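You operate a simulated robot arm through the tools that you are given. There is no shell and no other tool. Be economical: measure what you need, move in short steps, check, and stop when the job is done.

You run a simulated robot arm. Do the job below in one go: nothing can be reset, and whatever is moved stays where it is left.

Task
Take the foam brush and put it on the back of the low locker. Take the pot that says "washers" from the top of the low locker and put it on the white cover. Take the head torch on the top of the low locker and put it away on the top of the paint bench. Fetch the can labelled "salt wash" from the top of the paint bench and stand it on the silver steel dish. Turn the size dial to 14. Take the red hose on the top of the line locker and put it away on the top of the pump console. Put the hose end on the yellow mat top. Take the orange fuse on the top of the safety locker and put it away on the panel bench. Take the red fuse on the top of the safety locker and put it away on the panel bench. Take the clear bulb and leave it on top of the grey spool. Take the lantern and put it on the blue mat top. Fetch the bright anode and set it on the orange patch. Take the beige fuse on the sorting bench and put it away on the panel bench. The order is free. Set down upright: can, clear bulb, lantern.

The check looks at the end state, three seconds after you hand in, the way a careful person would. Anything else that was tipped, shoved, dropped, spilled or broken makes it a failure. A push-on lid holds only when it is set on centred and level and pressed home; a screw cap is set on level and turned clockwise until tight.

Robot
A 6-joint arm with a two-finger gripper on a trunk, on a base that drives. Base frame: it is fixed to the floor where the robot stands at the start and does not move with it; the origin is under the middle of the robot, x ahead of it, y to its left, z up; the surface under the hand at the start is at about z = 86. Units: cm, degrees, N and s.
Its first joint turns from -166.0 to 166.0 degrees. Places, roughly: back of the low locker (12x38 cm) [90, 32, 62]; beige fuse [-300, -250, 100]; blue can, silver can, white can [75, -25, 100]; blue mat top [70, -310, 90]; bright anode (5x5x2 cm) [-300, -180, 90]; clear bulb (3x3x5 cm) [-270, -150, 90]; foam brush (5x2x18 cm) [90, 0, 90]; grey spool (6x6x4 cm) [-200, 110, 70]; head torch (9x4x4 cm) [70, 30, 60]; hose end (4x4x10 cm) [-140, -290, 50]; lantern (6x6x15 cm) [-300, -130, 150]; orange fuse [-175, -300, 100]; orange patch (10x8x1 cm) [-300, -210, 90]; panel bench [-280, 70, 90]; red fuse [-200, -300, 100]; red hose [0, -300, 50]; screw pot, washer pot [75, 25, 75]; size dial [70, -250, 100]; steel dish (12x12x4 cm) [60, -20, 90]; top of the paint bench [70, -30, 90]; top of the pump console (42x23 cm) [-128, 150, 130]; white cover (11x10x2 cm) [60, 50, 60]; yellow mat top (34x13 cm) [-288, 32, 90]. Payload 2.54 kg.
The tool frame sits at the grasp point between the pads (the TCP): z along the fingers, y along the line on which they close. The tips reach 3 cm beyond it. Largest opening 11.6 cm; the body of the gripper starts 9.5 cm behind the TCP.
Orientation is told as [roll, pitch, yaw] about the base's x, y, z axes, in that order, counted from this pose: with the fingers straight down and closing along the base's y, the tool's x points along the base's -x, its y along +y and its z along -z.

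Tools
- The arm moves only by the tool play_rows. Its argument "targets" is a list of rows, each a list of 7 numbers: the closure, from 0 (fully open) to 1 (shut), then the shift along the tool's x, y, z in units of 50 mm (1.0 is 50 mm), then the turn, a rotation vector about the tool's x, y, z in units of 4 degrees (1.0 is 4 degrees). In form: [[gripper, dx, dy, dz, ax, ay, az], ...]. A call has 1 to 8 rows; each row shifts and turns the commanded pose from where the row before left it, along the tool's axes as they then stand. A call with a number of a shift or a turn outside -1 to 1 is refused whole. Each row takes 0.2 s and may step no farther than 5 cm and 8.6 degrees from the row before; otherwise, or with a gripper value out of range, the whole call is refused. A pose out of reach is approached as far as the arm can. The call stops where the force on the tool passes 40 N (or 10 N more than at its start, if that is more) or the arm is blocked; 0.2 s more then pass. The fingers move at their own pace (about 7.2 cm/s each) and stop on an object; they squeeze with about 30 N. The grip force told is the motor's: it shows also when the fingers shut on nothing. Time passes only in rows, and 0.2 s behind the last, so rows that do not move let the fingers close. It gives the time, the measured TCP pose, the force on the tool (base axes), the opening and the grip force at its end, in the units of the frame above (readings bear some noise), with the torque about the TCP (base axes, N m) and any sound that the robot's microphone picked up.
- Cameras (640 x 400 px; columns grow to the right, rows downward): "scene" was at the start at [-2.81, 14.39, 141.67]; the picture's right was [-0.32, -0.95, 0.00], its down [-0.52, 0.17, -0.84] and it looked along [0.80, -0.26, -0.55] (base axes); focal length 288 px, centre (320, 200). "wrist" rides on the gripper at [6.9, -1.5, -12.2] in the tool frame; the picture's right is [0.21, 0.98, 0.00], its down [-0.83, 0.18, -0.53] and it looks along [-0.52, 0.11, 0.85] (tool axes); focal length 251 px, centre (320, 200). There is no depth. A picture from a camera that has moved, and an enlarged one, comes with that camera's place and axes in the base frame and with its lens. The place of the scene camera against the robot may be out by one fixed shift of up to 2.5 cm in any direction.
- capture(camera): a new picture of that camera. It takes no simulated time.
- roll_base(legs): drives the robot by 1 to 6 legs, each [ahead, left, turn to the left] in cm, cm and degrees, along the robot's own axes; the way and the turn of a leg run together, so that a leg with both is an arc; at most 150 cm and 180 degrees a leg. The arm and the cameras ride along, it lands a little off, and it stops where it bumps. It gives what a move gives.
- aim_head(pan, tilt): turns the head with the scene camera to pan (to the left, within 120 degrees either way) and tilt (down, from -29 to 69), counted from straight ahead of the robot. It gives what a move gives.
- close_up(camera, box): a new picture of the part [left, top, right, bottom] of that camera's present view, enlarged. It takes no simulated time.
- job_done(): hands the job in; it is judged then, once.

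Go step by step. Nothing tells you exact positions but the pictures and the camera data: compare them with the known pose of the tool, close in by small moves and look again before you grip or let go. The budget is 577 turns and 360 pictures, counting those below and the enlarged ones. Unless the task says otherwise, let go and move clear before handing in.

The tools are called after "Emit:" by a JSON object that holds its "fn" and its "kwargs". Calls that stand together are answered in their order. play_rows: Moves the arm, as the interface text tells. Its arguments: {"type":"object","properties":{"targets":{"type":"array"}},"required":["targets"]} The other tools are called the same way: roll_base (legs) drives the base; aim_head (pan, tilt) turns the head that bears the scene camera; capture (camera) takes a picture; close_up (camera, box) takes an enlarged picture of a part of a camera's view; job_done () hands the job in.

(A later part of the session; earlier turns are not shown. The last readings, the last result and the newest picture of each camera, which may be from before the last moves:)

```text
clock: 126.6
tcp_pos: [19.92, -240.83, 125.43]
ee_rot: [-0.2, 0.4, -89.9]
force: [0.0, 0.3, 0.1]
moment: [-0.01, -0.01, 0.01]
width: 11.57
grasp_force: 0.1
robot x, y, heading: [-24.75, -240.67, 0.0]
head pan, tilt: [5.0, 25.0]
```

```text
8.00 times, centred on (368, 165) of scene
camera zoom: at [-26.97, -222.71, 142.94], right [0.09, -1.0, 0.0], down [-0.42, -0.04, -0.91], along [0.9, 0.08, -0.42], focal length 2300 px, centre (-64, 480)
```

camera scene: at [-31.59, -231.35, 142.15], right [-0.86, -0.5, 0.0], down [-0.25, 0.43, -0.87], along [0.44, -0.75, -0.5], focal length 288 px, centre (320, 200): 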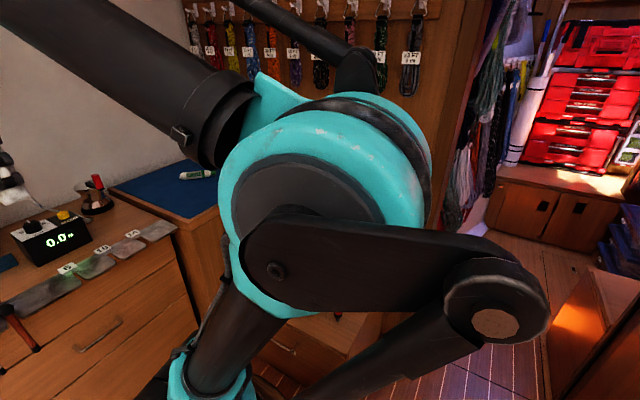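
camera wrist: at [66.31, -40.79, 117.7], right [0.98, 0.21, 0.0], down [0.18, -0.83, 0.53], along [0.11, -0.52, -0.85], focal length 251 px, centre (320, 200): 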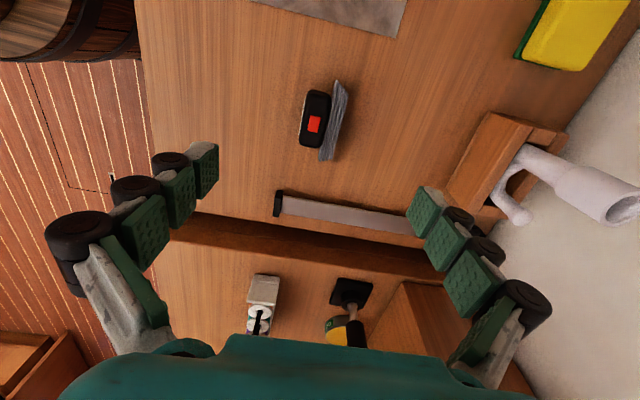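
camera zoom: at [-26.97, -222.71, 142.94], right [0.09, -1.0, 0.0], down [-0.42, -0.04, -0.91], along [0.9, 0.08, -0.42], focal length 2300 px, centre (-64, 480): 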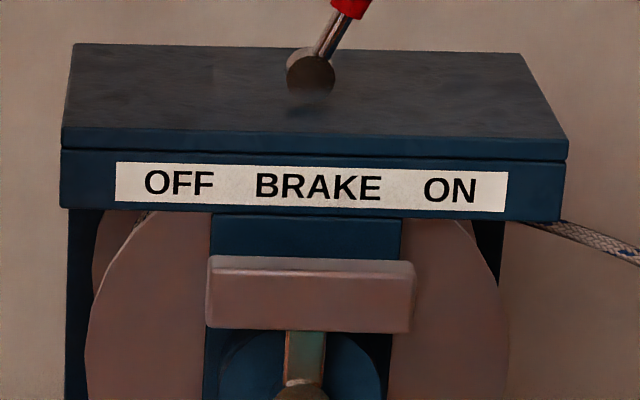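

The size dial must be the black knob on top of the little readout box. I turn the tool back to yaw 0 and approach it for an overhead look.

Emit:
{"fn": "play_rows", "kwargs": {"targets": [[0, 0, 0, 0, 0, 0, -1], [0, 0, 0, 0, 0, 0, -1], [0, 0, 0, 0, 0, 0, -1], [0, 0, 0, 0, 0, 0, -1], [0, 0, 0, 0, 0, 0, -1], [0, 0, 0, 0, 0, 0, -1], [0, 0, 0, 0, 0, 0, -1], [0, 0, 0, 0, 0, 0, -1]]}}

Emit:
{"fn": "play_rows", "kwargs": {"targets": [[0, 0, 0, 0, 0, 0, -1], [0, 0, 0, 0, 0, 0, -1], [0, 0, 0, 0, 0, 0, -1], [0, 0, 0, 0, 0, 0, -1], [0, 0, 0, 0, 0, 0, -1], [0, 0, 0, 0, 0, 0, -1], [0, 0, 0, 0, 0, 0, -1], [0, 0, 0, 0, 0, 0, -1]]}}

Emit:
{"fn": "play_rows", "kwargs": {"targets": [[0, 0, 0, 0, 0, 0, -1], [0, 0, 0, 0, 0, 0, -1], [0, 0, 0, 0, 0, 0, -1], [0, 0, 0, 0, 0, 0, -1], [0, 0, 0, 0, 0, 0, -1], [0, 0, 0, 0, 0, 0, -1], [0, 0, 0, 0, 0, 0, -0.5], [0, 0, 0, 0, 0, 0, 0]]}}

Emit:
{"fn": "play_rows", "kwargs": {"targets": [[0, -0.9, -0.1, 0, 0, 0, 0], [0, -0.9, -0.1, 0, 0, 0, 0], [0, -0.9, -0.1, 0, 0, 0, 0], [0, -0.9, -0.1, 0, 0, 0, 0], [0, -0.9, -0.1, 0, 0, 0, 0], [0, -0.9, -0.1, 0, 0, 0, 0], [0, -0.9, -0.1, 0, 0, 0, 0], [0, 0, 0, 0, 0, 0, 0]]}}

Emit:
{"fn": "capture", "kwargs": {"camera": "wrist"}}

```text
clock: 128.4
tcp_pos: [20.05, -241.07, 125.44]
ee_rot: [0.2, 0.4, -57.9]
force: [-0.3, 0.4, -0.1]
moment: [0.01, -0.02, 0.01]
width: 11.59
grasp_force: 0.1
robot x, y, heading: [-24.47, -240.35, 0.0]
head pan, tilt: [5.0, 25.0]
```

```text
clock: 130.2
tcp_pos: [20.0, -241.05, 125.29]
ee_rot: [0.3, 0.3, -25.9]
force: [-0.6, 1.1, -0.1]
moment: [0.01, -0.01, -0.02]
width: 11.62
grasp_force: 0.1
robot x, y, heading: [-24.96, -240.55, -0.0]
head pan, tilt: [5.0, 25.0]
```

```text
clock: 132.0
tcp_pos: [20.0, -241.02, 125.45]
ee_rot: [0.4, 0.1, 0.2]
force: [-0.8, 0.8, 0.5]
moment: [0.01, -0.01, 0.01]
width: 11.57
grasp_force: 0.0
robot x, y, heading: [-25.0, -240.92, 0.3]
head pan, tilt: [5.0, 25.0]
```

```text
clock: 133.8
tcp_pos: [51.56, -244.41, 125.48]
ee_rot: [0.4, 0.1, 0.0]
force: [-0.8, 0.0, -0.4]
moment: [0.0, -0.03, 0.0]
width: 11.59
grasp_force: 0.1
robot x, y, heading: [-25.07, -240.79, 0.1]
head pan, tilt: [5.0, 25.0]
```

```text
297 pictures are left
camera wrist: at [44.57, -246.17, 137.58], right [-0.22, 0.98, 0.01], down [0.83, 0.18, 0.53], along [0.52, 0.12, -0.85], focal length 251 px, centre (320, 200)
```

wrist: 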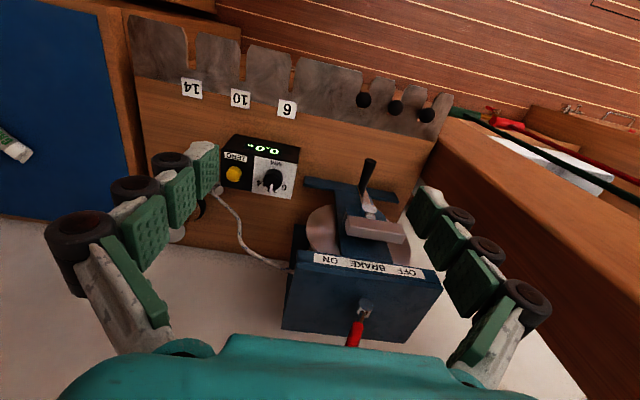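

Emit:
{"fn": "close_up", "kwargs": {"camera": "wrist", "box": [216, 130, 312, 200]}}

```text
5.71 times, centred on (264, 165) of wrist
camera zoom: at [44.57, -246.17, 137.58], right [-0.22, 0.98, 0.01], down [0.83, 0.18, 0.53], along [0.52, 0.12, -0.85], focal length 1437 px, centre (640, 400)
```

zoom: 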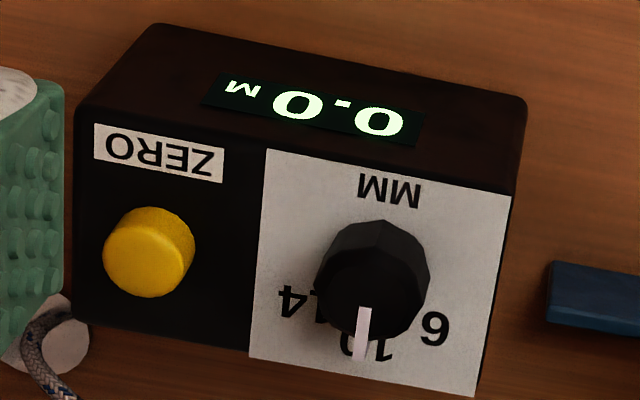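

The dial reads 10 (pointer away from the robot); 14 lies to the right. The brake machine stands close on the left, so I turn the tool to yaw +120 to keep the camera on the free side.

Emit:
{"fn": "play_rows", "kwargs": {"targets": [[0, 0, 0, 0, 0, 0, -1], [0, 0, 0, 0, 0, 0, -1], [0, 0, 0, 0, 0, 0, -1], [0, 0, 0, 0, 0, 0, -1], [0, 0, 0, 0, 0, 0, -1], [0, 0, 0, 0, 0, 0, -1], [0, 0, 0, 0, 0, 0, -1], [0, 0, 0, 0, 0, 0, -1]]}}

Emit:
{"fn": "play_rows", "kwargs": {"targets": [[0, 0, 0, 0, 0, 0, -1], [0, 0, 0, 0, 0, 0, -1], [0, 0, 0, 0, 0, 0, -1], [0, 0, 0, 0, 0, 0, -1], [0, 0, 0, 0, 0, 0, -1], [0, 0, 0, 0, 0, 0, -1], [0, 0, 0, 0, 0, 0, -1], [0, 0, 0, 0, 0, 0, -1]]}}

Emit:
{"fn": "play_rows", "kwargs": {"targets": [[0, 0, 0, 0, 0, 0, -1], [0, 0, 0, 0, 0, 0, -1], [0, 0, 0, 0, 0, 0, -1], [0, 0, 0, 0, 0, 0, -1], [0, 0, 0, 0, 0, 0, -1], [0, 0, 0, 0, 0, 0, -1], [0, 0, 0, 0, 0, 0, -1], [0, 0, 0, 0, 0, 0, -1]]}}

Emit:
{"fn": "play_rows", "kwargs": {"targets": [[0, 0, 0, 0, 0, 0, -1], [0, 0, 0, 0, 0, 0, -1], [0, 0, 0, 0, 0, 0, -1], [0, 0, 0, 0, 0, 0, -1], [0, 0, 0, 0, 0, 0, -1], [0, 0, 0, 0, 0, 0, -1], [0, 0, 0, 0, 0, 0, 0]]}}

Emit:
{"fn": "capture", "kwargs": {"camera": "wrist"}}

```text
clock: 135.6
tcp_pos: [51.57, -244.56, 125.35]
ee_rot: [0.4, -0.2, 32.2]
force: [-0.8, -0.2, 0.3]
moment: [0.0, 0.0, -0.03]
width: 11.59
grasp_force: 0.0
robot x, y, heading: [-24.66, -240.63, -0.2]
head pan, tilt: [5.0, 25.0]
```

```text
clock: 137.4
tcp_pos: [51.6, -244.49, 125.48]
ee_rot: [0.3, -0.4, 64.1]
force: [-0.4, 0.4, 0.4]
moment: [0.03, 0.01, -0.02]
width: 11.6
grasp_force: 0.1
robot x, y, heading: [-24.89, -240.92, 0.3]
head pan, tilt: [5.0, 25.0]
```

```text
clock: 139.2
tcp_pos: [51.52, -244.39, 125.36]
ee_rot: [0.0, -0.5, 96.2]
force: [0.3, 0.3, -0.2]
moment: [0.0, 0.03, -0.02]
width: 11.61
grasp_force: 0.0
robot x, y, heading: [-24.71, -240.48, 0.0]
head pan, tilt: [5.0, 25.0]
```

```text
clock: 140.8
tcp_pos: [51.41, -244.47, 125.42]
ee_rot: [-0.1, -0.4, 120.1]
force: [0.9, -0.2, -0.7]
moment: [0.01, 0.0, 0.04]
width: 11.6
grasp_force: 0.0
robot x, y, heading: [-24.85, -240.69, -0.3]
head pan, tilt: [5.0, 25.0]
```

```text
295 pictures are left
camera wrist: at [56.25, -249.85, 137.52], right [-0.74, -0.68, 0.0], down [-0.57, 0.62, 0.54], along [-0.36, 0.4, -0.84], focal length 251 px, centre (320, 200)
```

wrist: 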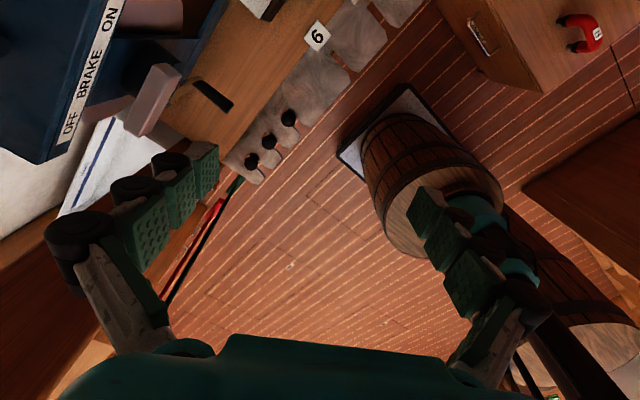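

Emit:
{"fn": "play_rows", "kwargs": {"targets": [[0.4, 0.645, -0.585, 0, 0, 0, 0], [0.4, 0.645, -0.585, 0, 0, 0, 0], [0.4, 0.645, -0.585, 0, 0, 0, 0], [0.4, 0.645, -0.585, 0, 0, 0, 0], [0.4, 0, 0, 0, 0, 0, 0]]}}

Emit:
{"fn": "capture", "kwargs": {"camera": "wrist"}}

```text
clock: 142.0
tcp_pos: [68.03, -249.83, 125.22]
ee_rot: [-0.2, -0.4, 120.1]
force: [-0.4, -1.2, -0.8]
moment: [-0.03, -0.01, -0.03]
width: 6.96
grasp_force: 0.0
robot x, y, heading: [-25.06, -240.57, 0.3]
head pan, tilt: [5.0, 25.0]
```

```text
294 pictures are left
camera wrist: at [72.76, -255.23, 137.44], right [-0.74, -0.68, 0.0], down [-0.57, 0.62, 0.54], along [-0.36, 0.4, -0.84], focal length 251 px, centre (320, 200)
```

wrist: 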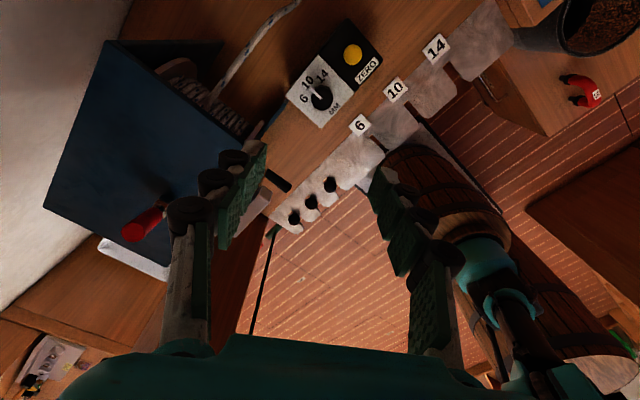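

Emit:
{"fn": "close_up", "kwargs": {"camera": "wrist", "box": [270, 40, 366, 120]}}

```text
5.00 times, centred on (318, 80) of wrist
camera zoom: at [72.76, -255.23, 137.44], right [-0.74, -0.68, 0.0], down [-0.57, 0.62, 0.54], along [-0.36, 0.4, -0.84], focal length 1257 px, centre (330, 800)
```

zoom: 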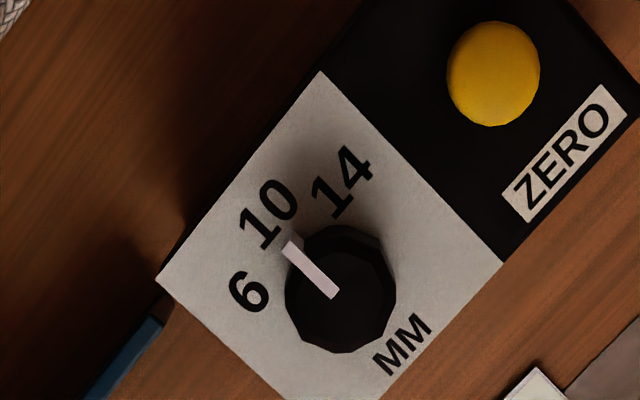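

From above the dial is clear: 6, 10 and 14 are 45° apart, pointer at 10; 14 is 45° clockwise. The knob sits at about (67.8, -249.8), right under the TCP. I descend.

Emit:
{"fn": "play_rows", "kwargs": {"targets": [[0.5, 0, 0, 0.9, 0, 0, 0], [0.5, 0, 0, 0.9, 0, 0, 0], [0.5, 0, 0, 0.9, 0, 0, 0], [0.5, 0, 0, 0.9, 0, 0, 0], [0.5, 0, 0, 0.6, 0, 0, 0], [0.5, 0, 0, 0, 0, 0, 0]]}}

Emit:
{"fn": "capture", "kwargs": {"camera": "wrist"}}

```text
clock: 143.4
tcp_pos: [68.0, -249.68, 104.35]
ee_rot: [-0.3, -0.4, 120.1]
force: [0.0, 0.3, 0.1]
moment: [0.01, -0.01, -0.02]
width: 5.8
grasp_force: 0.1
robot x, y, heading: [-24.91, -240.58, 0.2]
head pan, tilt: [5.0, 25.0]
```

```text
292 pictures are left
camera wrist: at [72.76, -255.01, 116.48], right [-0.74, -0.67, 0.0], down [-0.57, 0.62, 0.54], along [-0.36, 0.4, -0.84], focal length 251 px, centre (320, 200)
```

wrist: 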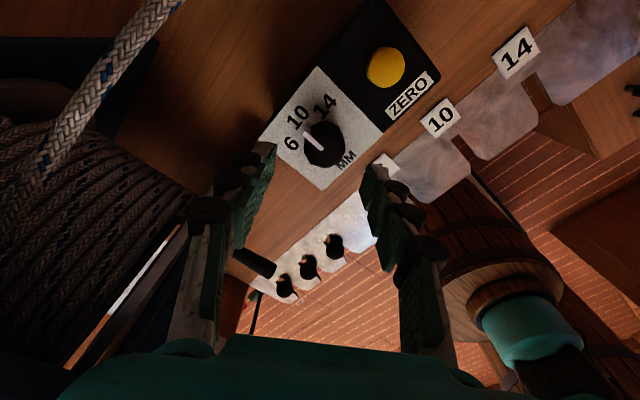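

Emit:
{"fn": "play_rows", "kwargs": {"targets": [[0.5, 0, 0.06, 0.5, 0, 0, 0], [0.5, 0, 0, 0.5, 0, 0, 0], [0.5, 0, 0, 0.2, 0, 0, 0], [0.5, 0, 0, 0, 0, 0, 0]]}}

Emit:
{"fn": "capture", "kwargs": {"camera": "wrist"}}

```text
clock: 144.4
tcp_pos: [67.89, -249.72, 98.27]
ee_rot: [-0.2, -0.4, 120.1]
force: [-0.8, -0.5, -0.2]
moment: [-0.01, 0.01, -0.01]
width: 5.81
grasp_force: 0.2
robot x, y, heading: [-25.03, -240.7, 0.1]
head pan, tilt: [5.0, 25.0]
```

```text
291 pictures are left
camera wrist: at [72.5, -255.1, 110.44], right [-0.74, -0.67, 0.0], down [-0.57, 0.62, 0.54], along [-0.36, 0.4, -0.84], focal length 251 px, centre (320, 200)
```

wrist: 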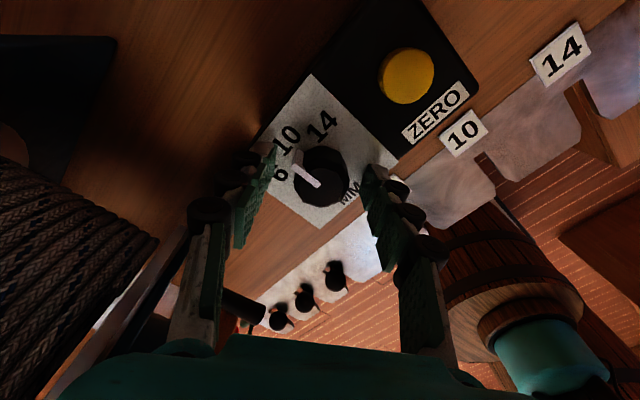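

Emit:
{"fn": "play_rows", "kwargs": {"targets": [[0.7, 0, 0, 0.08, 0, 0, 0], [0.9, 0, 0, 0, 0, 0, 0], [1, 0, 0, 0, 0, 0, 0], [1, 0, 0, 0, 0, 0, 0], [1, 0, 0, 0, 0, 0, 0]]}}

Emit:
{"fn": "capture", "kwargs": {"camera": "wrist"}}

```text
clock: 145.6
tcp_pos: [67.66, -249.77, 98.0]
ee_rot: [-0.1, -0.5, 120.0]
force: [-17.6, -11.4, 12.0]
moment: [-0.43, 0.71, 0.04]
width: 3.27
grasp_force: 44.6
robot x, y, heading: [-24.77, -240.76, 0.1]
head pan, tilt: [5.0, 25.0]
```

```text
290 pictures are left
camera wrist: at [72.37, -255.16, 110.16], right [-0.74, -0.67, 0.0], down [-0.57, 0.62, 0.54], along [-0.36, 0.4, -0.84], focal length 251 px, centre (320, 200)
```

wrist: 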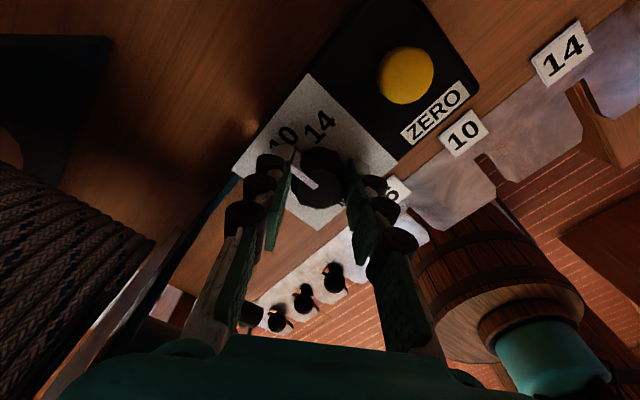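

Emit:
{"fn": "play_rows", "kwargs": {"targets": [[1, 0, 0.05, -0.02, 0, 0, 0], [1, 0, 0, 0, 0, 0, 0]]}}

```text
clock: 146.2
tcp_pos: [67.63, -249.78, 98.01]
ee_rot: [-0.3, -0.3, 120.2]
force: [1.4, -3.7, 3.9]
moment: [-0.34, -0.23, 0.05]
width: 3.31
grasp_force: 45.1
robot x, y, heading: [-24.86, -240.36, 0.0]
head pan, tilt: [5.0, 25.0]
```

Centred on the knob. I turn it clockwise by about 45°.

Emit:
{"fn": "play_rows", "kwargs": {"targets": [[1, 0, 0, 0, 0, 0, 1], [1, 0, 0, 0, 0, 0, 1], [1, 0, 0, 0, 0, 0, 1], [1, 0, 0, 0, 0, 0, 1], [1, 0, 0, 0, 0, 0, 1], [1, 0, 0, 0, 0, 0, 1], [1, 0, 0, 0, 0, 0, 1], [1, 0, 0, 0, 0, 0, 1]]}}

Emit:
{"fn": "capture", "kwargs": {"camera": "wrist"}}

```text
clock: 148.0
tcp_pos: [67.48, -249.88, 97.97]
ee_rot: [0.1, -0.5, 88.0]
force: [-7.5, 2.5, -1.2]
moment: [0.49, 0.1, 0.02]
width: 3.3
grasp_force: 45.1
robot x, y, heading: [-24.86, -240.45, 0.0]
head pan, tilt: [5.0, 25.0]
```

```text
289 pictures are left
camera wrist: at [68.76, -256.93, 110.15], right [-0.98, -0.18, 0.0], down [-0.15, 0.83, 0.54], along [-0.1, 0.53, -0.84], focal length 251 px, centre (320, 200)
```

wrist: 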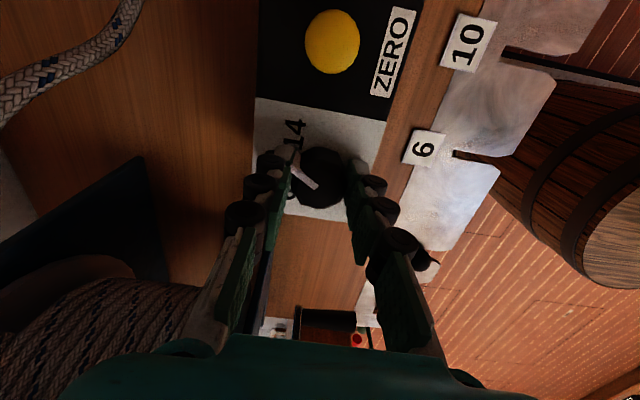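

Emit:
{"fn": "play_rows", "kwargs": {"targets": [[1, 0, 0, 0, 0, 0, 1], [1, 0, 0, 0, 0, 0, 1], [1, 0, 0, 0, 0, 0, 1], [1, 0, 0, 0, 0, 0, 0.3], [1, 0, 0, 0, 0, 0, 0]]}}

Emit:
{"fn": "close_up", "kwargs": {"camera": "wrist", "box": [220, 80, 420, 230]}}

```text
clock: 149.2
tcp_pos: [67.36, -249.86, 98.02]
ee_rot: [0.3, -0.4, 74.8]
force: [-26.7, 6.1, -16.6]
moment: [0.35, 0.67, 0.0]
width: 3.29
grasp_force: 45.0
robot x, y, heading: [-24.97, -240.81, 0.1]
head pan, tilt: [5.0, 25.0]
```

```text
2.67 times, centred on (320, 155) of wrist
camera zoom: at [67.11, -257.03, 110.16], right [-1.0, 0.05, 0.0], down [0.04, 0.84, 0.54], along [0.02, 0.54, -0.84], focal length 670 px, centre (320, 320)
```

zoom: 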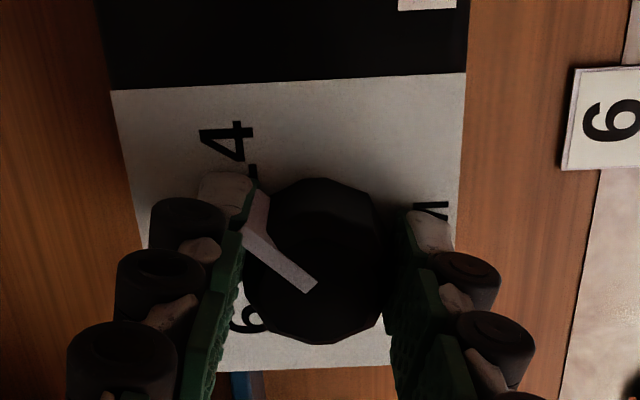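

Emit:
{"fn": "play_rows", "kwargs": {"targets": [[0.7, 0, 0, 0, 0, 0, 0], [0.5, 0, 0, 0, 0, 0, 0], [0.5, 0, 0, 0, 0, 0, 0], [0.5, 0, 0, -0.6, 0, 0, 0], [0.5, 0, 0, -0.9, 0, 0, 0], [0.5, 0, 0, -0.9, 0, 0, 0], [0.5, 0, 0, -0.9, 0, 0, 0], [0.5, 0, 0, -0.9, 0, 0, 0]]}}

Emit:
{"fn": "capture", "kwargs": {"camera": "wrist"}}

Emit:
{"fn": "close_up", "kwargs": {"camera": "wrist", "box": [270, 40, 366, 120]}}

```text
clock: 151.0
tcp_pos: [67.6, -249.89, 119.11]
ee_rot: [0.2, -0.4, 74.8]
force: [0.0, -0.1, 0.3]
moment: [-0.02, -0.03, 0.03]
width: 5.79
grasp_force: 0.0
robot x, y, heading: [-24.97, -240.66, 0.3]
head pan, tilt: [5.0, 25.0]
```

```text
287 pictures are left
camera wrist: at [67.23, -257.2, 131.18], right [-1.0, 0.05, 0.0], down [0.04, 0.84, 0.54], along [0.02, 0.54, -0.84], focal length 251 px, centre (320, 200)
```

wrist: 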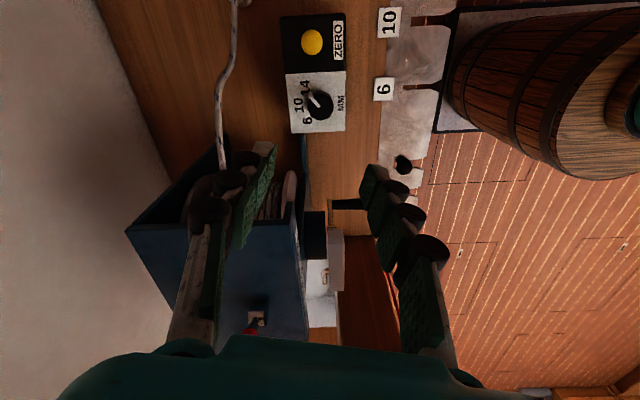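

```text
5.00 times, centred on (318, 80) of wrist
camera zoom: at [67.23, -257.2, 131.18], right [-1.0, 0.05, 0.0], down [0.04, 0.84, 0.54], along [0.02, 0.54, -0.84], focal length 1257 px, centre (330, 800)
```

zoom: 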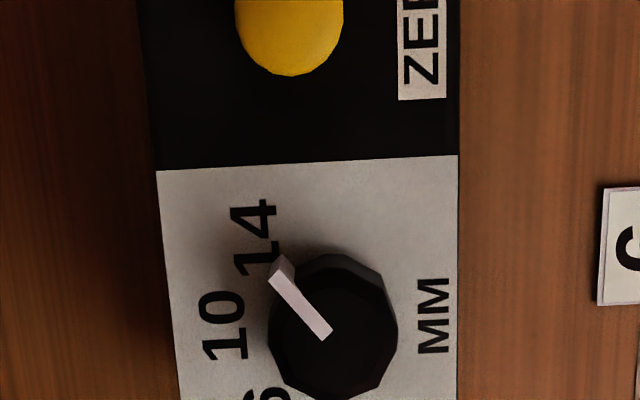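

The pointer is near 14, perhaps a few degrees past. I get a straight-down view to measure.

Emit:
{"fn": "play_rows", "kwargs": {"targets": [[0.5, 0, 0, -0.95, 0, 0, 0], [0.5, 0, 0, -0.95, 0, 0, 0], [0.5, 0, 0, -0.9, 0, 0, 0], [0.5, -0.72, 0.165, 0, 0, 0, 0], [0.5, -0.72, 0.165, 0, 0, 0, 0], [0.5, 0, 0, 0, 0, 0, 0]]}}

Emit:
{"fn": "close_up", "kwargs": {"camera": "wrist", "box": [280, 10, 376, 80]}}

```text
clock: 152.4
tcp_pos: [66.09, -242.62, 127.86]
ee_rot: [0.1, -0.4, 74.8]
force: [0.6, -0.3, 0.4]
moment: [-0.03, 0.03, 0.03]
width: 5.78
grasp_force: 0.1
out of reach, approached as far as the arm can: row 2, 3
robot x, y, heading: [-24.43, -240.97, 0.2]
head pan, tilt: [5.0, 25.0]
```

```text
5.71 times, centred on (328, 45) of wrist
camera zoom: at [65.75, -249.81, 140.12], right [-1.0, 0.05, 0.0], down [0.04, 0.84, 0.54], along [0.02, 0.54, -0.84], focal length 1437 px, centre (274, 1086)
```

zoom: 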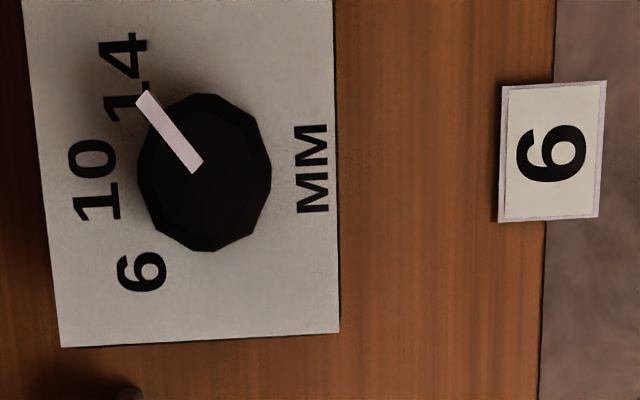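

The pointer is within a few degrees of 14; good. Next is the red hose on the line locker near (3, -306, 45); I swing the arm there.

Emit:
{"fn": "play_rows", "kwargs": {"targets": [[0, 0.46, 0.836, 0, 0, 0, 0], [0, 0.46, 0.836, 0, 0, 0, 0], [0, 0.46, 0.836, 0, 0, 0, 0], [0, 0.46, 0.836, 0, 0, 0, 0], [0, 0.46, 0.836, 0, 0, 0, 0], [0, 0.46, 0.836, 0, 0, 0, 0], [0, 0.46, 0.836, 0, 0, 0, 0], [0, 0.46, 0.836, 0, 0, 0, 0]]}}

Emit:
{"fn": "play_rows", "kwargs": {"targets": [[0, 0.46, 0.836, 0, 0, 0, 0], [0, 0.46, 0.836, 0, 0, 0, 0], [0, 0.46, 0.836, 0, 0, 0, 0], [0, 0, 0, 0, 0, 0, 1], [0, 0, 0, 0, 0, 0, 1], [0, 0, 0, 0, 0, 0, 1], [0, 0, 0, 0, 0, 0, 0.7], [0, 0, 0, 0, 0, 0, 0]]}}

Emit:
{"fn": "capture", "kwargs": {"camera": "wrist"}}

```text
clock: 154.2
tcp_pos: [29.04, -251.51, 127.96]
ee_rot: [0.3, -0.4, 74.9]
force: [1.4, -0.3, -0.6]
moment: [0.0, 0.06, -0.01]
width: 11.61
grasp_force: 0.0
robot x, y, heading: [-24.57, -240.65, 0.4]
head pan, tilt: [5.0, 25.0]
```

```text
clock: 156.0
tcp_pos: [15.21, -254.93, 127.91]
ee_rot: [0.3, -0.3, 60.1]
force: [0.9, 0.4, -0.6]
moment: [-0.01, -0.02, 0.02]
width: 11.61
grasp_force: 0.1
robot x, y, heading: [-24.65, -240.51, 0.2]
head pan, tilt: [5.0, 25.0]
```

```text
284 pictures are left
camera wrist: at [13.01, -261.91, 140.07], right [-0.95, 0.3, 0.0], down [0.26, 0.8, 0.54], along [0.16, 0.52, -0.84], focal length 251 px, centre (320, 200)
```

wrist: 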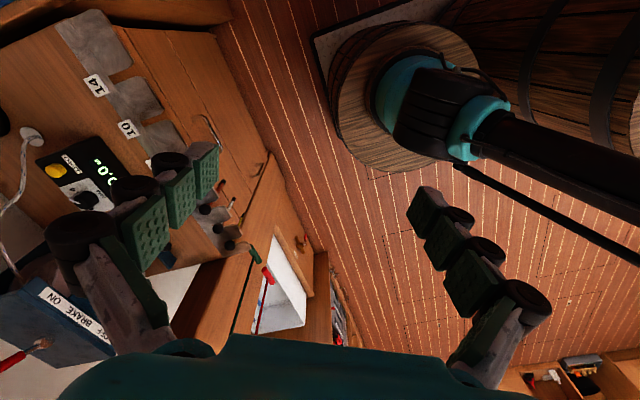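

Emit:
{"fn": "aim_head", "kwargs": {"pan": -75, "tilt": 50}}

Emit:
{"fn": "capture", "kwargs": {"camera": "scene"}}

```text
clock: 157.5
tcp_pos: [15.11, -254.94, 127.96]
ee_rot: [0.3, -0.3, 60.1]
force: [0.1, 0.6, -0.5]
moment: [0.03, -0.02, 0.0]
width: 11.59
grasp_force: 0.1
robot x, y, heading: [-24.62, -240.31, 0.3]
head pan, tilt: [-75.0, 50.0]
```

```text
283 pictures are left
camera scene: at [-34.12, -230.97, 139.2], right [-0.96, -0.26, 0.0], down [-0.2, 0.74, -0.64], along [0.17, -0.62, -0.77], focal length 288 px, centre (320, 200)
```

scene: 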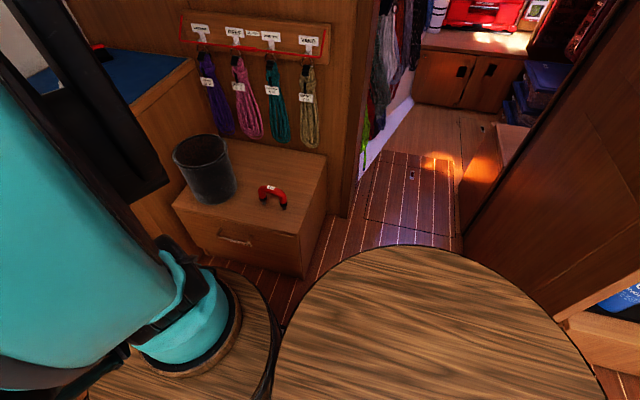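

Emit:
{"fn": "play_rows", "kwargs": {"targets": [[0, 0.71, -0.25, 0.585, 0, 0, 0], [0, 0.71, -0.25, 0.585, 0, 0, 0], [0, 0.71, -0.25, 0.585, 0, 0, 0], [0, 0.71, -0.25, 0.585, 0, 0, 0], [0, 0.71, -0.25, 0.585, 0, 0, 0], [0, 0.71, -0.25, 0.585, 0, 0, 0], [0, 0.71, -0.25, 0.585, 0, 0, 0], [0, 0.71, -0.25, 0.585, 0, 0, 0]]}}

Emit:
{"fn": "play_rows", "kwargs": {"targets": [[0, 0.71, -0.25, 0.585, 0, 0, 0], [0, 0.71, -0.25, 0.585, 0, 0, 0], [0, 0.71, -0.25, 0.585, 0, 0, 0], [0, 0.71, -0.25, 0.585, 0, 0, 0], [0, 0.71, -0.25, 0.585, 0, 0, 0], [0, 0, 0, 0, 0, 0, 0]]}}

Emit:
{"fn": "capture", "kwargs": {"camera": "wrist"}}

```text
clock: 159.3
tcp_pos: [9.75, -284.42, 104.28]
ee_rot: [0.3, -0.3, 60.0]
force: [-0.3, 0.4, 0.2]
moment: [-0.06, 0.0, 0.02]
width: 11.58
grasp_force: 0.1
robot x, y, heading: [-24.75, -240.64, 0.2]
head pan, tilt: [-75.0, 50.0]
```

```text
clock: 160.7
tcp_pos: [6.09, -302.95, 89.62]
ee_rot: [0.2, -0.4, 60.1]
force: [-0.8, 0.2, -0.3]
moment: [-0.01, -0.02, -0.01]
width: 11.61
grasp_force: 0.0
robot x, y, heading: [-24.85, -240.84, 0.2]
head pan, tilt: [-75.0, 50.0]
```

```text
282 pictures are left
camera wrist: at [4.05, -309.82, 101.81], right [-0.95, 0.3, 0.0], down [0.26, 0.8, 0.54], along [0.16, 0.52, -0.84], focal length 251 px, centre (320, 200)
```

wrist: 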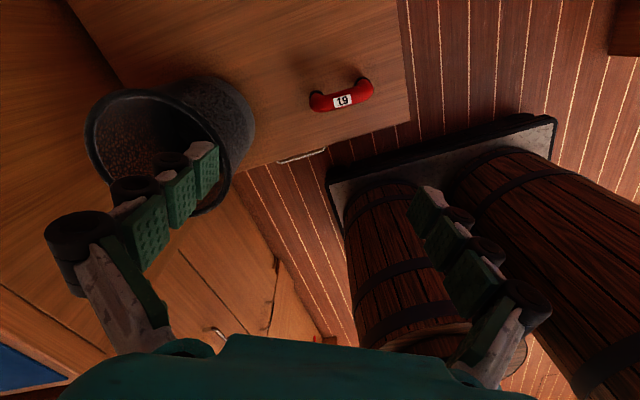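

Emit:
{"fn": "close_up", "kwargs": {"camera": "wrist", "box": [290, 60, 394, 125]}}

Emit:
{"fn": "close_up", "kwargs": {"camera": "scene", "box": [232, 165, 312, 225]}}

```text
6.15 times, centred on (342, 92) of wrist
camera zoom: at [4.05, -309.82, 101.81], right [-0.95, 0.3, 0.0], down [0.26, 0.8, 0.54], along [0.16, 0.52, -0.84], focal length 1547 px, centre (185, 862)
```

zoom: 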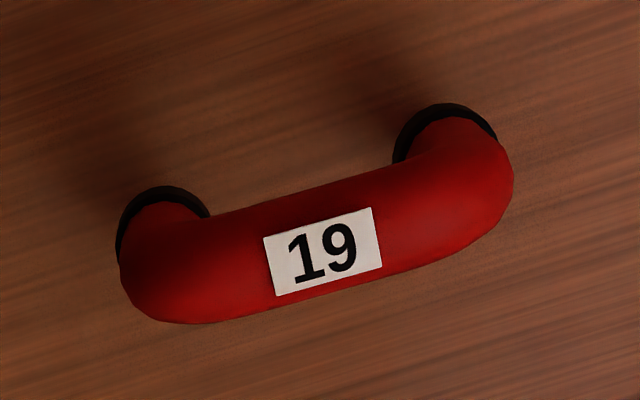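

```text
6.67 times, centred on (272, 195) of scene
camera zoom: at [-34.13, -230.98, 139.19], right [-0.96, -0.26, 0.0], down [-0.2, 0.74, -0.64], along [0.17, -0.62, -0.77], focal length 1916 px, centre (640, 233)
```

zoom: 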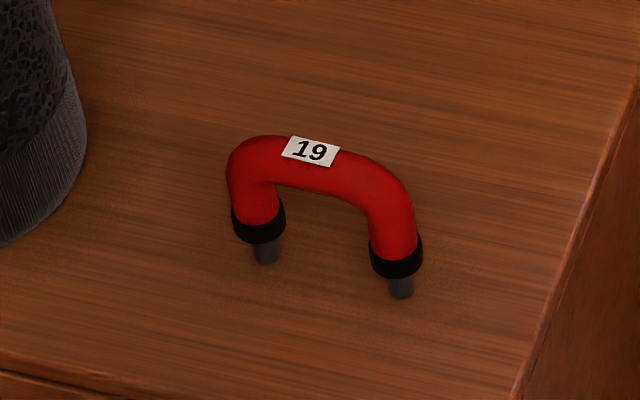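

The hose is a small red arch (marked 19) standing on two pins, spanning along x. I turn the tool to yaw 0 to grip across its crown, and centre over it.

Emit:
{"fn": "play_rows", "kwargs": {"targets": [[0, 0, 0, 0, 0, 0, 1], [0, 0, 0, 0, 0, 0, 1], [0, 0, 0, 0, 0, 0, 1], [0, 0, 0, 0, 0, 0, 1], [0, 0, 0, 0, 0, 0, 1], [0, 0, 0, 0, 0, 0, 1], [0, 0, 0, 0, 0, 0, 1], [0, 0, 0, 0, 0, 0, 1]]}}

Emit:
{"fn": "play_rows", "kwargs": {"targets": [[0, 0, 0, 0, 0, 0, 1], [0, 0, 0, 0, 0, 0, 1], [0, 0, 0, 0, 0, 0, 1], [0, 0, 0, 0, 0, 0, 1], [0, 0, 0, 0, 0, 0, 1], [0, 0, 0, 0, 0, 0, 1], [0, 0, 0, 0, 0, 0, 1], [0, 0.6, 0.6, 0, 0, 0, 0]]}}

Emit:
{"fn": "capture", "kwargs": {"camera": "wrist"}}

```text
clock: 162.5
tcp_pos: [6.22, -302.88, 89.67]
ee_rot: [0.5, -0.1, 27.9]
force: [0.4, -0.5, -1.0]
moment: [-0.04, 0.0, 0.01]
width: 11.57
grasp_force: 0.0
robot x, y, heading: [-25.0, -240.9, 0.3]
head pan, tilt: [-75.0, 50.0]
```

```text
clock: 164.3
tcp_pos: [3.22, -299.87, 89.67]
ee_rot: [0.5, 0.1, 0.0]
force: [-0.9, -0.8, -0.8]
moment: [0.03, 0.04, -0.03]
width: 11.59
grasp_force: 0.0
robot x, y, heading: [-24.88, -241.01, 0.4]
head pan, tilt: [-75.0, 50.0]
```

```text
279 pictures are left
camera wrist: at [-3.74, -301.49, 101.89], right [-0.21, 0.98, 0.01], down [0.83, 0.18, 0.53], along [0.52, 0.12, -0.85], focal length 251 px, centre (320, 200)
```

wrist: 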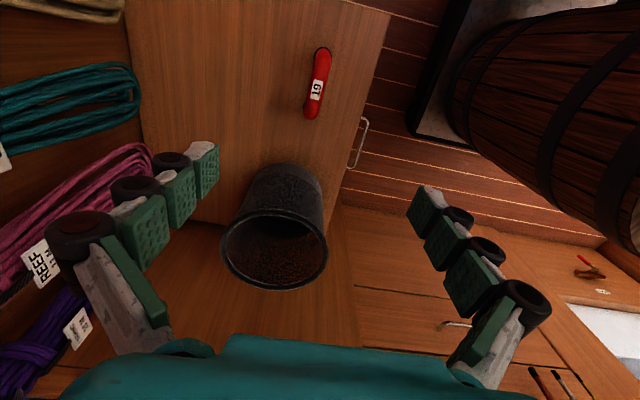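

Emit:
{"fn": "play_rows", "kwargs": {"targets": [[0, 0.14, -0.1, 0.8, 0, 0, 0], [0, 0, 0, 0.9, 0, 0, 0], [0, 0, 0, 0.9, 0, 0, 0], [0, 0, 0, 0.9, 0, 0, 0], [0, 0, 0, 0.9, 0, 0, 0], [0, 0, 0, 0, 0, 0, 0]]}}

Emit:
{"fn": "capture", "kwargs": {"camera": "wrist"}}

```text
clock: 165.7
tcp_pos: [2.41, -300.1, 67.71]
ee_rot: [0.5, 0.2, 0.0]
force: [-1.0, 1.2, -0.5]
moment: [0.02, -0.03, 0.0]
width: 11.61
grasp_force: 0.0
robot x, y, heading: [-24.71, -240.85, 0.3]
head pan, tilt: [-75.0, 50.0]
```

```text
278 pictures are left
camera wrist: at [-4.48, -301.82, 79.86], right [-0.22, 0.98, 0.01], down [0.83, 0.18, 0.53], along [0.52, 0.12, -0.85], focal length 251 px, centre (320, 200)
```

wrist: 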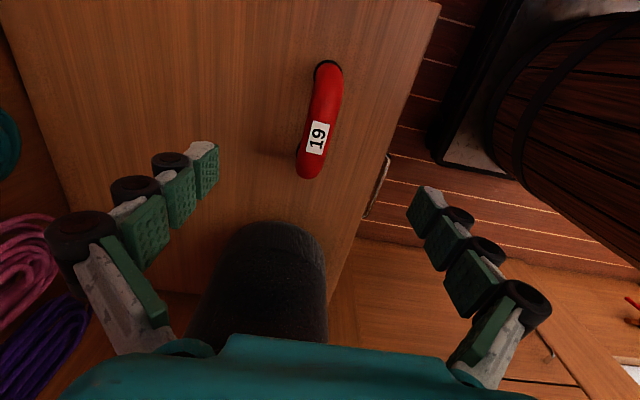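

Emit:
{"fn": "play_rows", "kwargs": {"targets": [[0, 0, 0, 0.9, 0, 0, 0], [0, 0, 0, 0.8, 0, 0, 0], [0, 0, 0, 0.4, 0, 0, 0], [0, 0, 0, 0, 0, 0, 0]]}}

Emit:
{"fn": "capture", "kwargs": {"camera": "wrist"}}

```text
clock: 166.7
tcp_pos: [2.5, -300.03, 57.05]
ee_rot: [0.5, 0.2, 0.1]
force: [-0.2, -0.3, 0.6]
moment: [0.0, 0.01, 0.01]
width: 11.59
grasp_force: 0.0
robot x, y, heading: [-24.75, -240.88, 0.4]
head pan, tilt: [-75.0, 50.0]
```

```text
277 pictures are left
camera wrist: at [-4.53, -301.77, 69.35], right [-0.22, 0.98, 0.01], down [0.83, 0.18, 0.53], along [0.52, 0.12, -0.85], focal length 251 px, centre (320, 200)
```

wrist: 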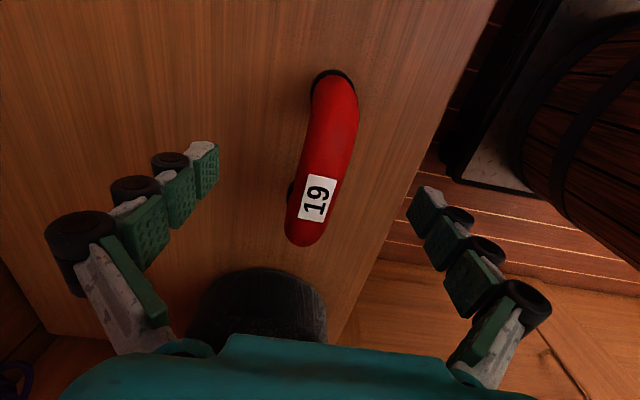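

Emit:
{"fn": "play_rows", "kwargs": {"targets": [[0, 0, 0, 0.22, 0, 0, 0], [0.5, 0, 0, 0, 0, 0, 0], [0.8, 0, 0, 0, 0, 0, 0], [1, 0, 0, 0, 0, 0, 0], [1, 0, 0, 0, 0, 0, 0], [1, 0, 0, 0, 0, 0, 0]]}}

Emit:
{"fn": "capture", "kwargs": {"camera": "wrist"}}

```text
clock: 168.1
tcp_pos: [2.46, -299.99, 55.98]
ee_rot: [0.5, 0.1, 0.2]
force: [0.8, -0.7, 0.9]
moment: [0.01, 0.01, -0.01]
width: 2.54
grasp_force: 30.4
robot x, y, heading: [-24.71, -240.71, 0.1]
head pan, tilt: [-75.0, 50.0]
```

```text
276 pictures are left
camera wrist: at [-4.54, -301.78, 68.23], right [-0.22, 0.98, 0.01], down [0.83, 0.18, 0.53], along [0.52, 0.12, -0.85], focal length 251 px, centre (320, 200)
```

wrist: 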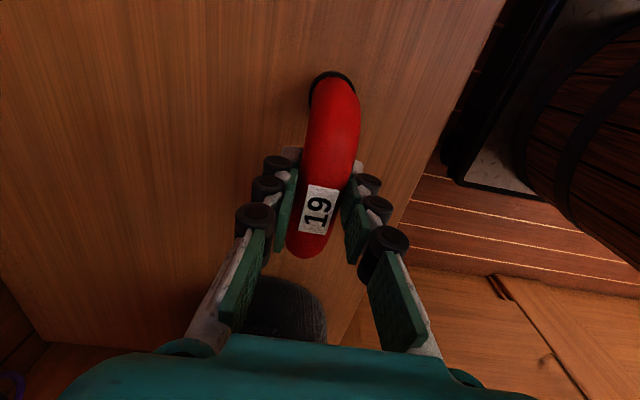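

Hose gripped. I lift it, tuck the arm, and look at the room behind.

Emit:
{"fn": "play_rows", "kwargs": {"targets": [[1, 0, 0, -0.4, 0, 0, 0], [1, 0, 0, -0.9, 0, 0, 0], [1, 0, 0, -0.95, 0, 0, 0], [1, 0, 0, -0.95, 0, 0, 0], [1, 0, 0, -0.95, 0, 0, 0], [1, 0, 0, -0.95, 0, 0, 0], [1, 0, 0, -0.95, 0, 0, 0], [1, 0, 0, -0.95, 0, 0, 0]]}}

Emit:
{"fn": "play_rows", "kwargs": {"targets": [[1, 0, 0.4, -0.85, 0, 0, 0], [1, 0, 0.4, -0.85, 0, 0, 0], [1, -0.3, 0.8, -0.4, 0, 0, 0], [1, -0.3, 0.8, -0.4, 0, 0, 0], [1, -0.3, 0.9, 0, 0, 0, 0], [1, -0.3, 0.9, 0, 0, 0, 0], [1, -0.3, 0.9, 0, 0, 0, 0], [1, -0.3, 0.9, 0, 0, 0, 0]]}}

Emit:
{"fn": "aim_head", "kwargs": {"pan": 119, "tilt": 20}}

Emit:
{"fn": "capture", "kwargs": {"camera": "scene"}}

Emit:
{"fn": "aim_head", "kwargs": {"pan": -119, "tilt": 20}}

Emit:
{"fn": "capture", "kwargs": {"camera": "scene"}}

```text
clock: 169.9
tcp_pos: [2.62, -300.35, 91.17]
ee_rot: [0.5, 0.2, 0.1]
force: [-0.1, -0.3, -1.4]
moment: [0.02, -0.01, 0.0]
width: 2.55
grasp_force: 29.9
robot x, y, heading: [-24.6, -240.54, 0.2]
head pan, tilt: [-75.0, 50.0]
```

```text
clock: 171.7
tcp_pos: [11.46, -270.38, 103.72]
ee_rot: [0.4, 0.1, 0.0]
force: [1.0, -0.9, -0.8]
moment: [0.05, 0.02, -0.02]
width: 2.51
grasp_force: 29.9
robot x, y, heading: [-24.33, -240.5, 0.5]
head pan, tilt: [-75.0, 50.0]
```

```text
clock: 174.6
tcp_pos: [11.39, -270.34, 103.72]
ee_rot: [0.4, 0.1, 0.1]
force: [0.2, 0.4, -1.0]
moment: [-0.02, -0.02, -0.01]
width: 2.53
grasp_force: 30.4
robot x, y, heading: [-25.0, -241.1, 0.4]
head pan, tilt: [119.0, 20.0]
```

```text
275 pictures are left
camera scene: at [-40.69, -215.41, 143.75], right [0.87, 0.49, 0.0], down [0.17, -0.3, -0.94], along [-0.46, 0.82, -0.34], focal length 288 px, centre (320, 200)
```

scene: 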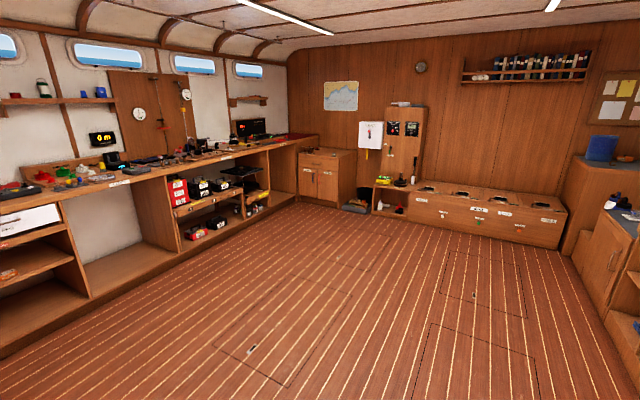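

```text
clock: 177.9
tcp_pos: [11.54, -270.39, 103.77]
ee_rot: [0.4, 0.1, 0.1]
force: [0.2, -0.4, -1.0]
moment: [0.01, 0.04, -0.01]
width: 2.52
grasp_force: 30.3
robot x, y, heading: [-25.04, -240.77, 0.3]
head pan, tilt: [-119.0, 20.0]
```

```text
274 pictures are left
camera scene: at [-40.63, -231.7, 143.75], right [-0.88, 0.48, 0.0], down [0.16, 0.3, -0.94], along [-0.45, -0.82, -0.34], focal length 288 px, centre (320, 200)
```

scene: 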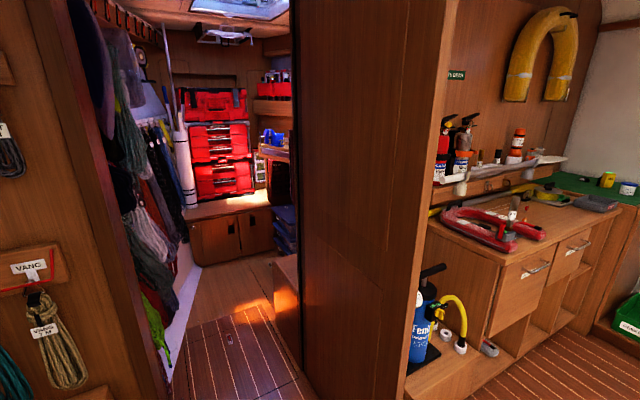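

The room's middle is open; the pump console is the tall cabinet at the far wall near (-128, 150). I drive there, turning to face it.

Emit:
{"fn": "roll_base", "kwargs": {"legs": [[-100, 100, 0], [0, 0, 90], [150, 0, 0]]}}

Emit:
{"fn": "aim_head", "kwargs": {"pan": 0, "tilt": 10}}

Emit:
{"fn": "capture", "kwargs": {"camera": "scene"}}

```text
clock: 195.8
tcp_pos: [-99.57, 44.0, 103.84]
ee_rot: [0.4, 0.1, 90.7]
force: [0.4, -0.4, -0.9]
moment: [0.0, 0.01, -0.01]
width: 2.53
grasp_force: 30.0
robot x, y, heading: [-128.56, 7.28, 90.9]
head pan, tilt: [-119.0, 20.0]
```

```text
clock: 197.8
tcp_pos: [-99.63, 44.1, 103.83]
ee_rot: [0.4, 0.1, 90.8]
force: [-0.6, -0.8, -1.0]
moment: [0.02, 0.01, -0.04]
width: 2.54
grasp_force: 30.2
robot x, y, heading: [-128.51, 7.51, 90.9]
head pan, tilt: [0.0, 10.0]
```

```text
273 pictures are left
camera scene: at [-143.01, 6.61, 145.38], right [1.0, 0.02, 0.0], down [0.0, -0.17, -0.98], along [-0.02, 0.98, -0.17], focal length 288 px, centre (320, 200)
```

scene: 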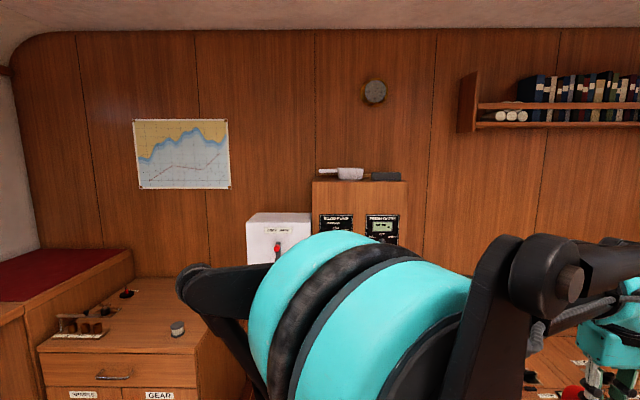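

Emit:
{"fn": "close_up", "kwargs": {"camera": "scene", "box": [240, 140, 440, 265]}}

```text
3.20 times, centred on (340, 202) of scene
camera zoom: at [-143.01, 6.61, 145.38], right [1.0, 0.02, 0.0], down [0.0, -0.17, -0.98], along [-0.02, 0.98, -0.17], focal length 920 px, centre (256, 192)
```

zoom: 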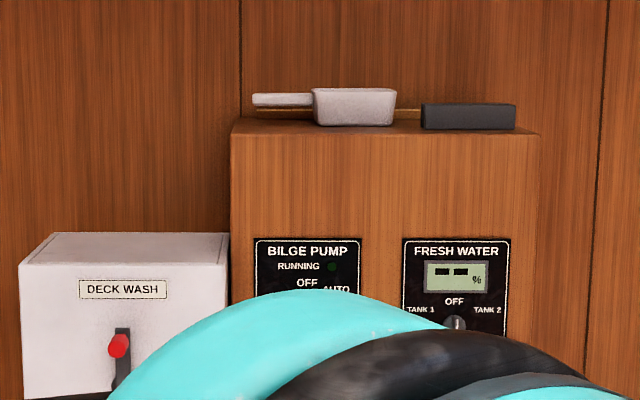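

The console top (≈132) carries a bailer and a dark box. I raise the hose and close in for a look from above.

Emit:
{"fn": "play_rows", "kwargs": {"targets": [[1, 0, 0, -0.95, 0, 0, 0], [1, 0, 0, -0.95, 0, 0, 0], [1, 0, 0, -0.95, 0, 0, 0], [1, 0, 0, -0.95, 0, 0, 0], [1, 0, 0, -0.95, 0, 0, 0], [1, 0, 0, -0.95, 0, 0, 0], [1, 0, 0, -0.95, 0, 0, 0], [1, 0, 0, -0.95, 0, 0, 0]]}}

Emit:
{"fn": "roll_base", "kwargs": {"legs": [[62, 0, 0]]}}

Emit:
{"fn": "capture", "kwargs": {"camera": "scene"}}

Emit:
{"fn": "capture", "kwargs": {"camera": "wrist"}}

```text
clock: 199.6
tcp_pos: [-99.45, 44.23, 141.71]
ee_rot: [0.3, 0.1, 90.8]
force: [-0.6, 1.0, -0.9]
moment: [0.0, -0.01, -0.02]
width: 2.54
grasp_force: 30.5
robot x, y, heading: [-129.07, 7.63, 91.4]
head pan, tilt: [0.0, 10.0]
```

```text
clock: 202.8
tcp_pos: [-100.43, 101.6, 141.72]
ee_rot: [0.5, 0.1, 92.0]
force: [-0.2, -0.9, -0.9]
moment: [0.01, 0.0, -0.01]
width: 2.51
grasp_force: 30.3
robot x, y, heading: [-129.03, 64.02, 92.2]
head pan, tilt: [0.0, 10.0]
stopped in leg 1: the robot was blocked; the commanded pose is now the measured one
```

```text
271 pictures are left
camera scene: at [-143.21, 63.09, 145.38], right [1.0, 0.04, 0.0], down [0.01, -0.17, -0.98], along [-0.04, 0.98, -0.17], focal length 288 px, centre (320, 200)
```

scene: 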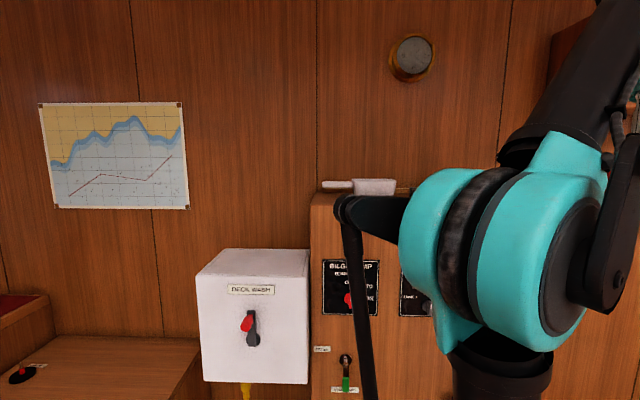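

```text
270 pictures are left
camera wrist: at [-98.65, 94.67, 153.95], right [-0.97, -0.25, 0.01], down [-0.21, 0.82, 0.53], along [-0.14, 0.52, -0.85], focal length 251 px, centre (320, 200)
```

wrist: 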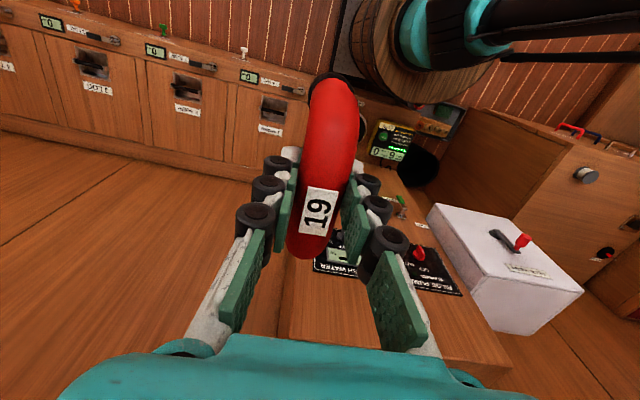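

The base bumped something; I look down to see what.

Emit:
{"fn": "aim_head", "kwargs": {"pan": 0, "tilt": 50}}

Emit:
{"fn": "capture", "kwargs": {"camera": "scene"}}

Emit:
{"fn": "aim_head", "kwargs": {"pan": 40, "tilt": 55}}

Emit:
{"fn": "capture", "kwargs": {"camera": "scene"}}

```text
clock: 203.9
tcp_pos: [-100.46, 101.63, 141.67]
ee_rot: [0.4, 0.1, 92.0]
force: [0.0, -0.3, -0.7]
moment: [-0.03, -0.02, -0.03]
width: 2.54
grasp_force: 30.1
robot x, y, heading: [-129.0, 63.95, 92.5]
head pan, tilt: [0.0, 50.0]
```

```text
269 pictures are left
camera scene: at [-143.15, 61.5, 139.2], right [1.0, 0.04, 0.0], down [0.03, -0.77, -0.64], along [-0.02, 0.64, -0.77], focal length 288 px, centre (320, 200)
```

scene: 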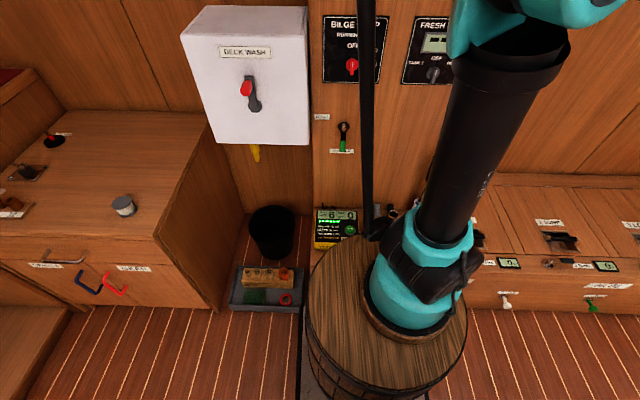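

```text
clock: 205.0
tcp_pos: [-100.5, 101.72, 141.81]
ee_rot: [0.3, 0.1, 92.0]
force: [-0.7, 0.1, -1.6]
moment: [-0.02, -0.01, 0.03]
width: 2.51
grasp_force: 30.4
robot x, y, heading: [-129.15, 63.92, 92.4]
head pan, tilt: [40.0, 55.0]
```

```text
268 pictures are left
camera scene: at [-147.69, 59.15, 138.54], right [0.74, 0.67, 0.0], down [0.55, -0.61, -0.57], along [-0.38, 0.43, -0.82], focal length 288 px, centre (320, 200)
```

scene: 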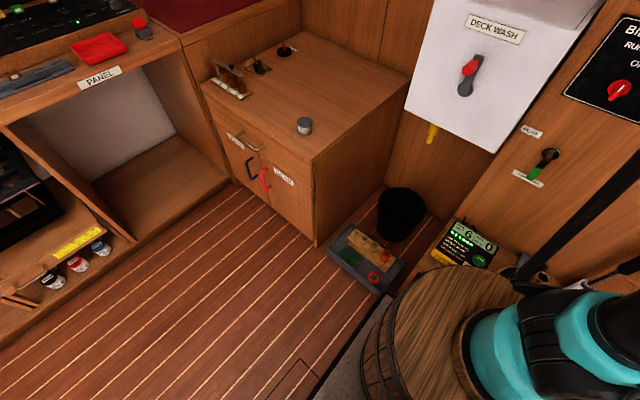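

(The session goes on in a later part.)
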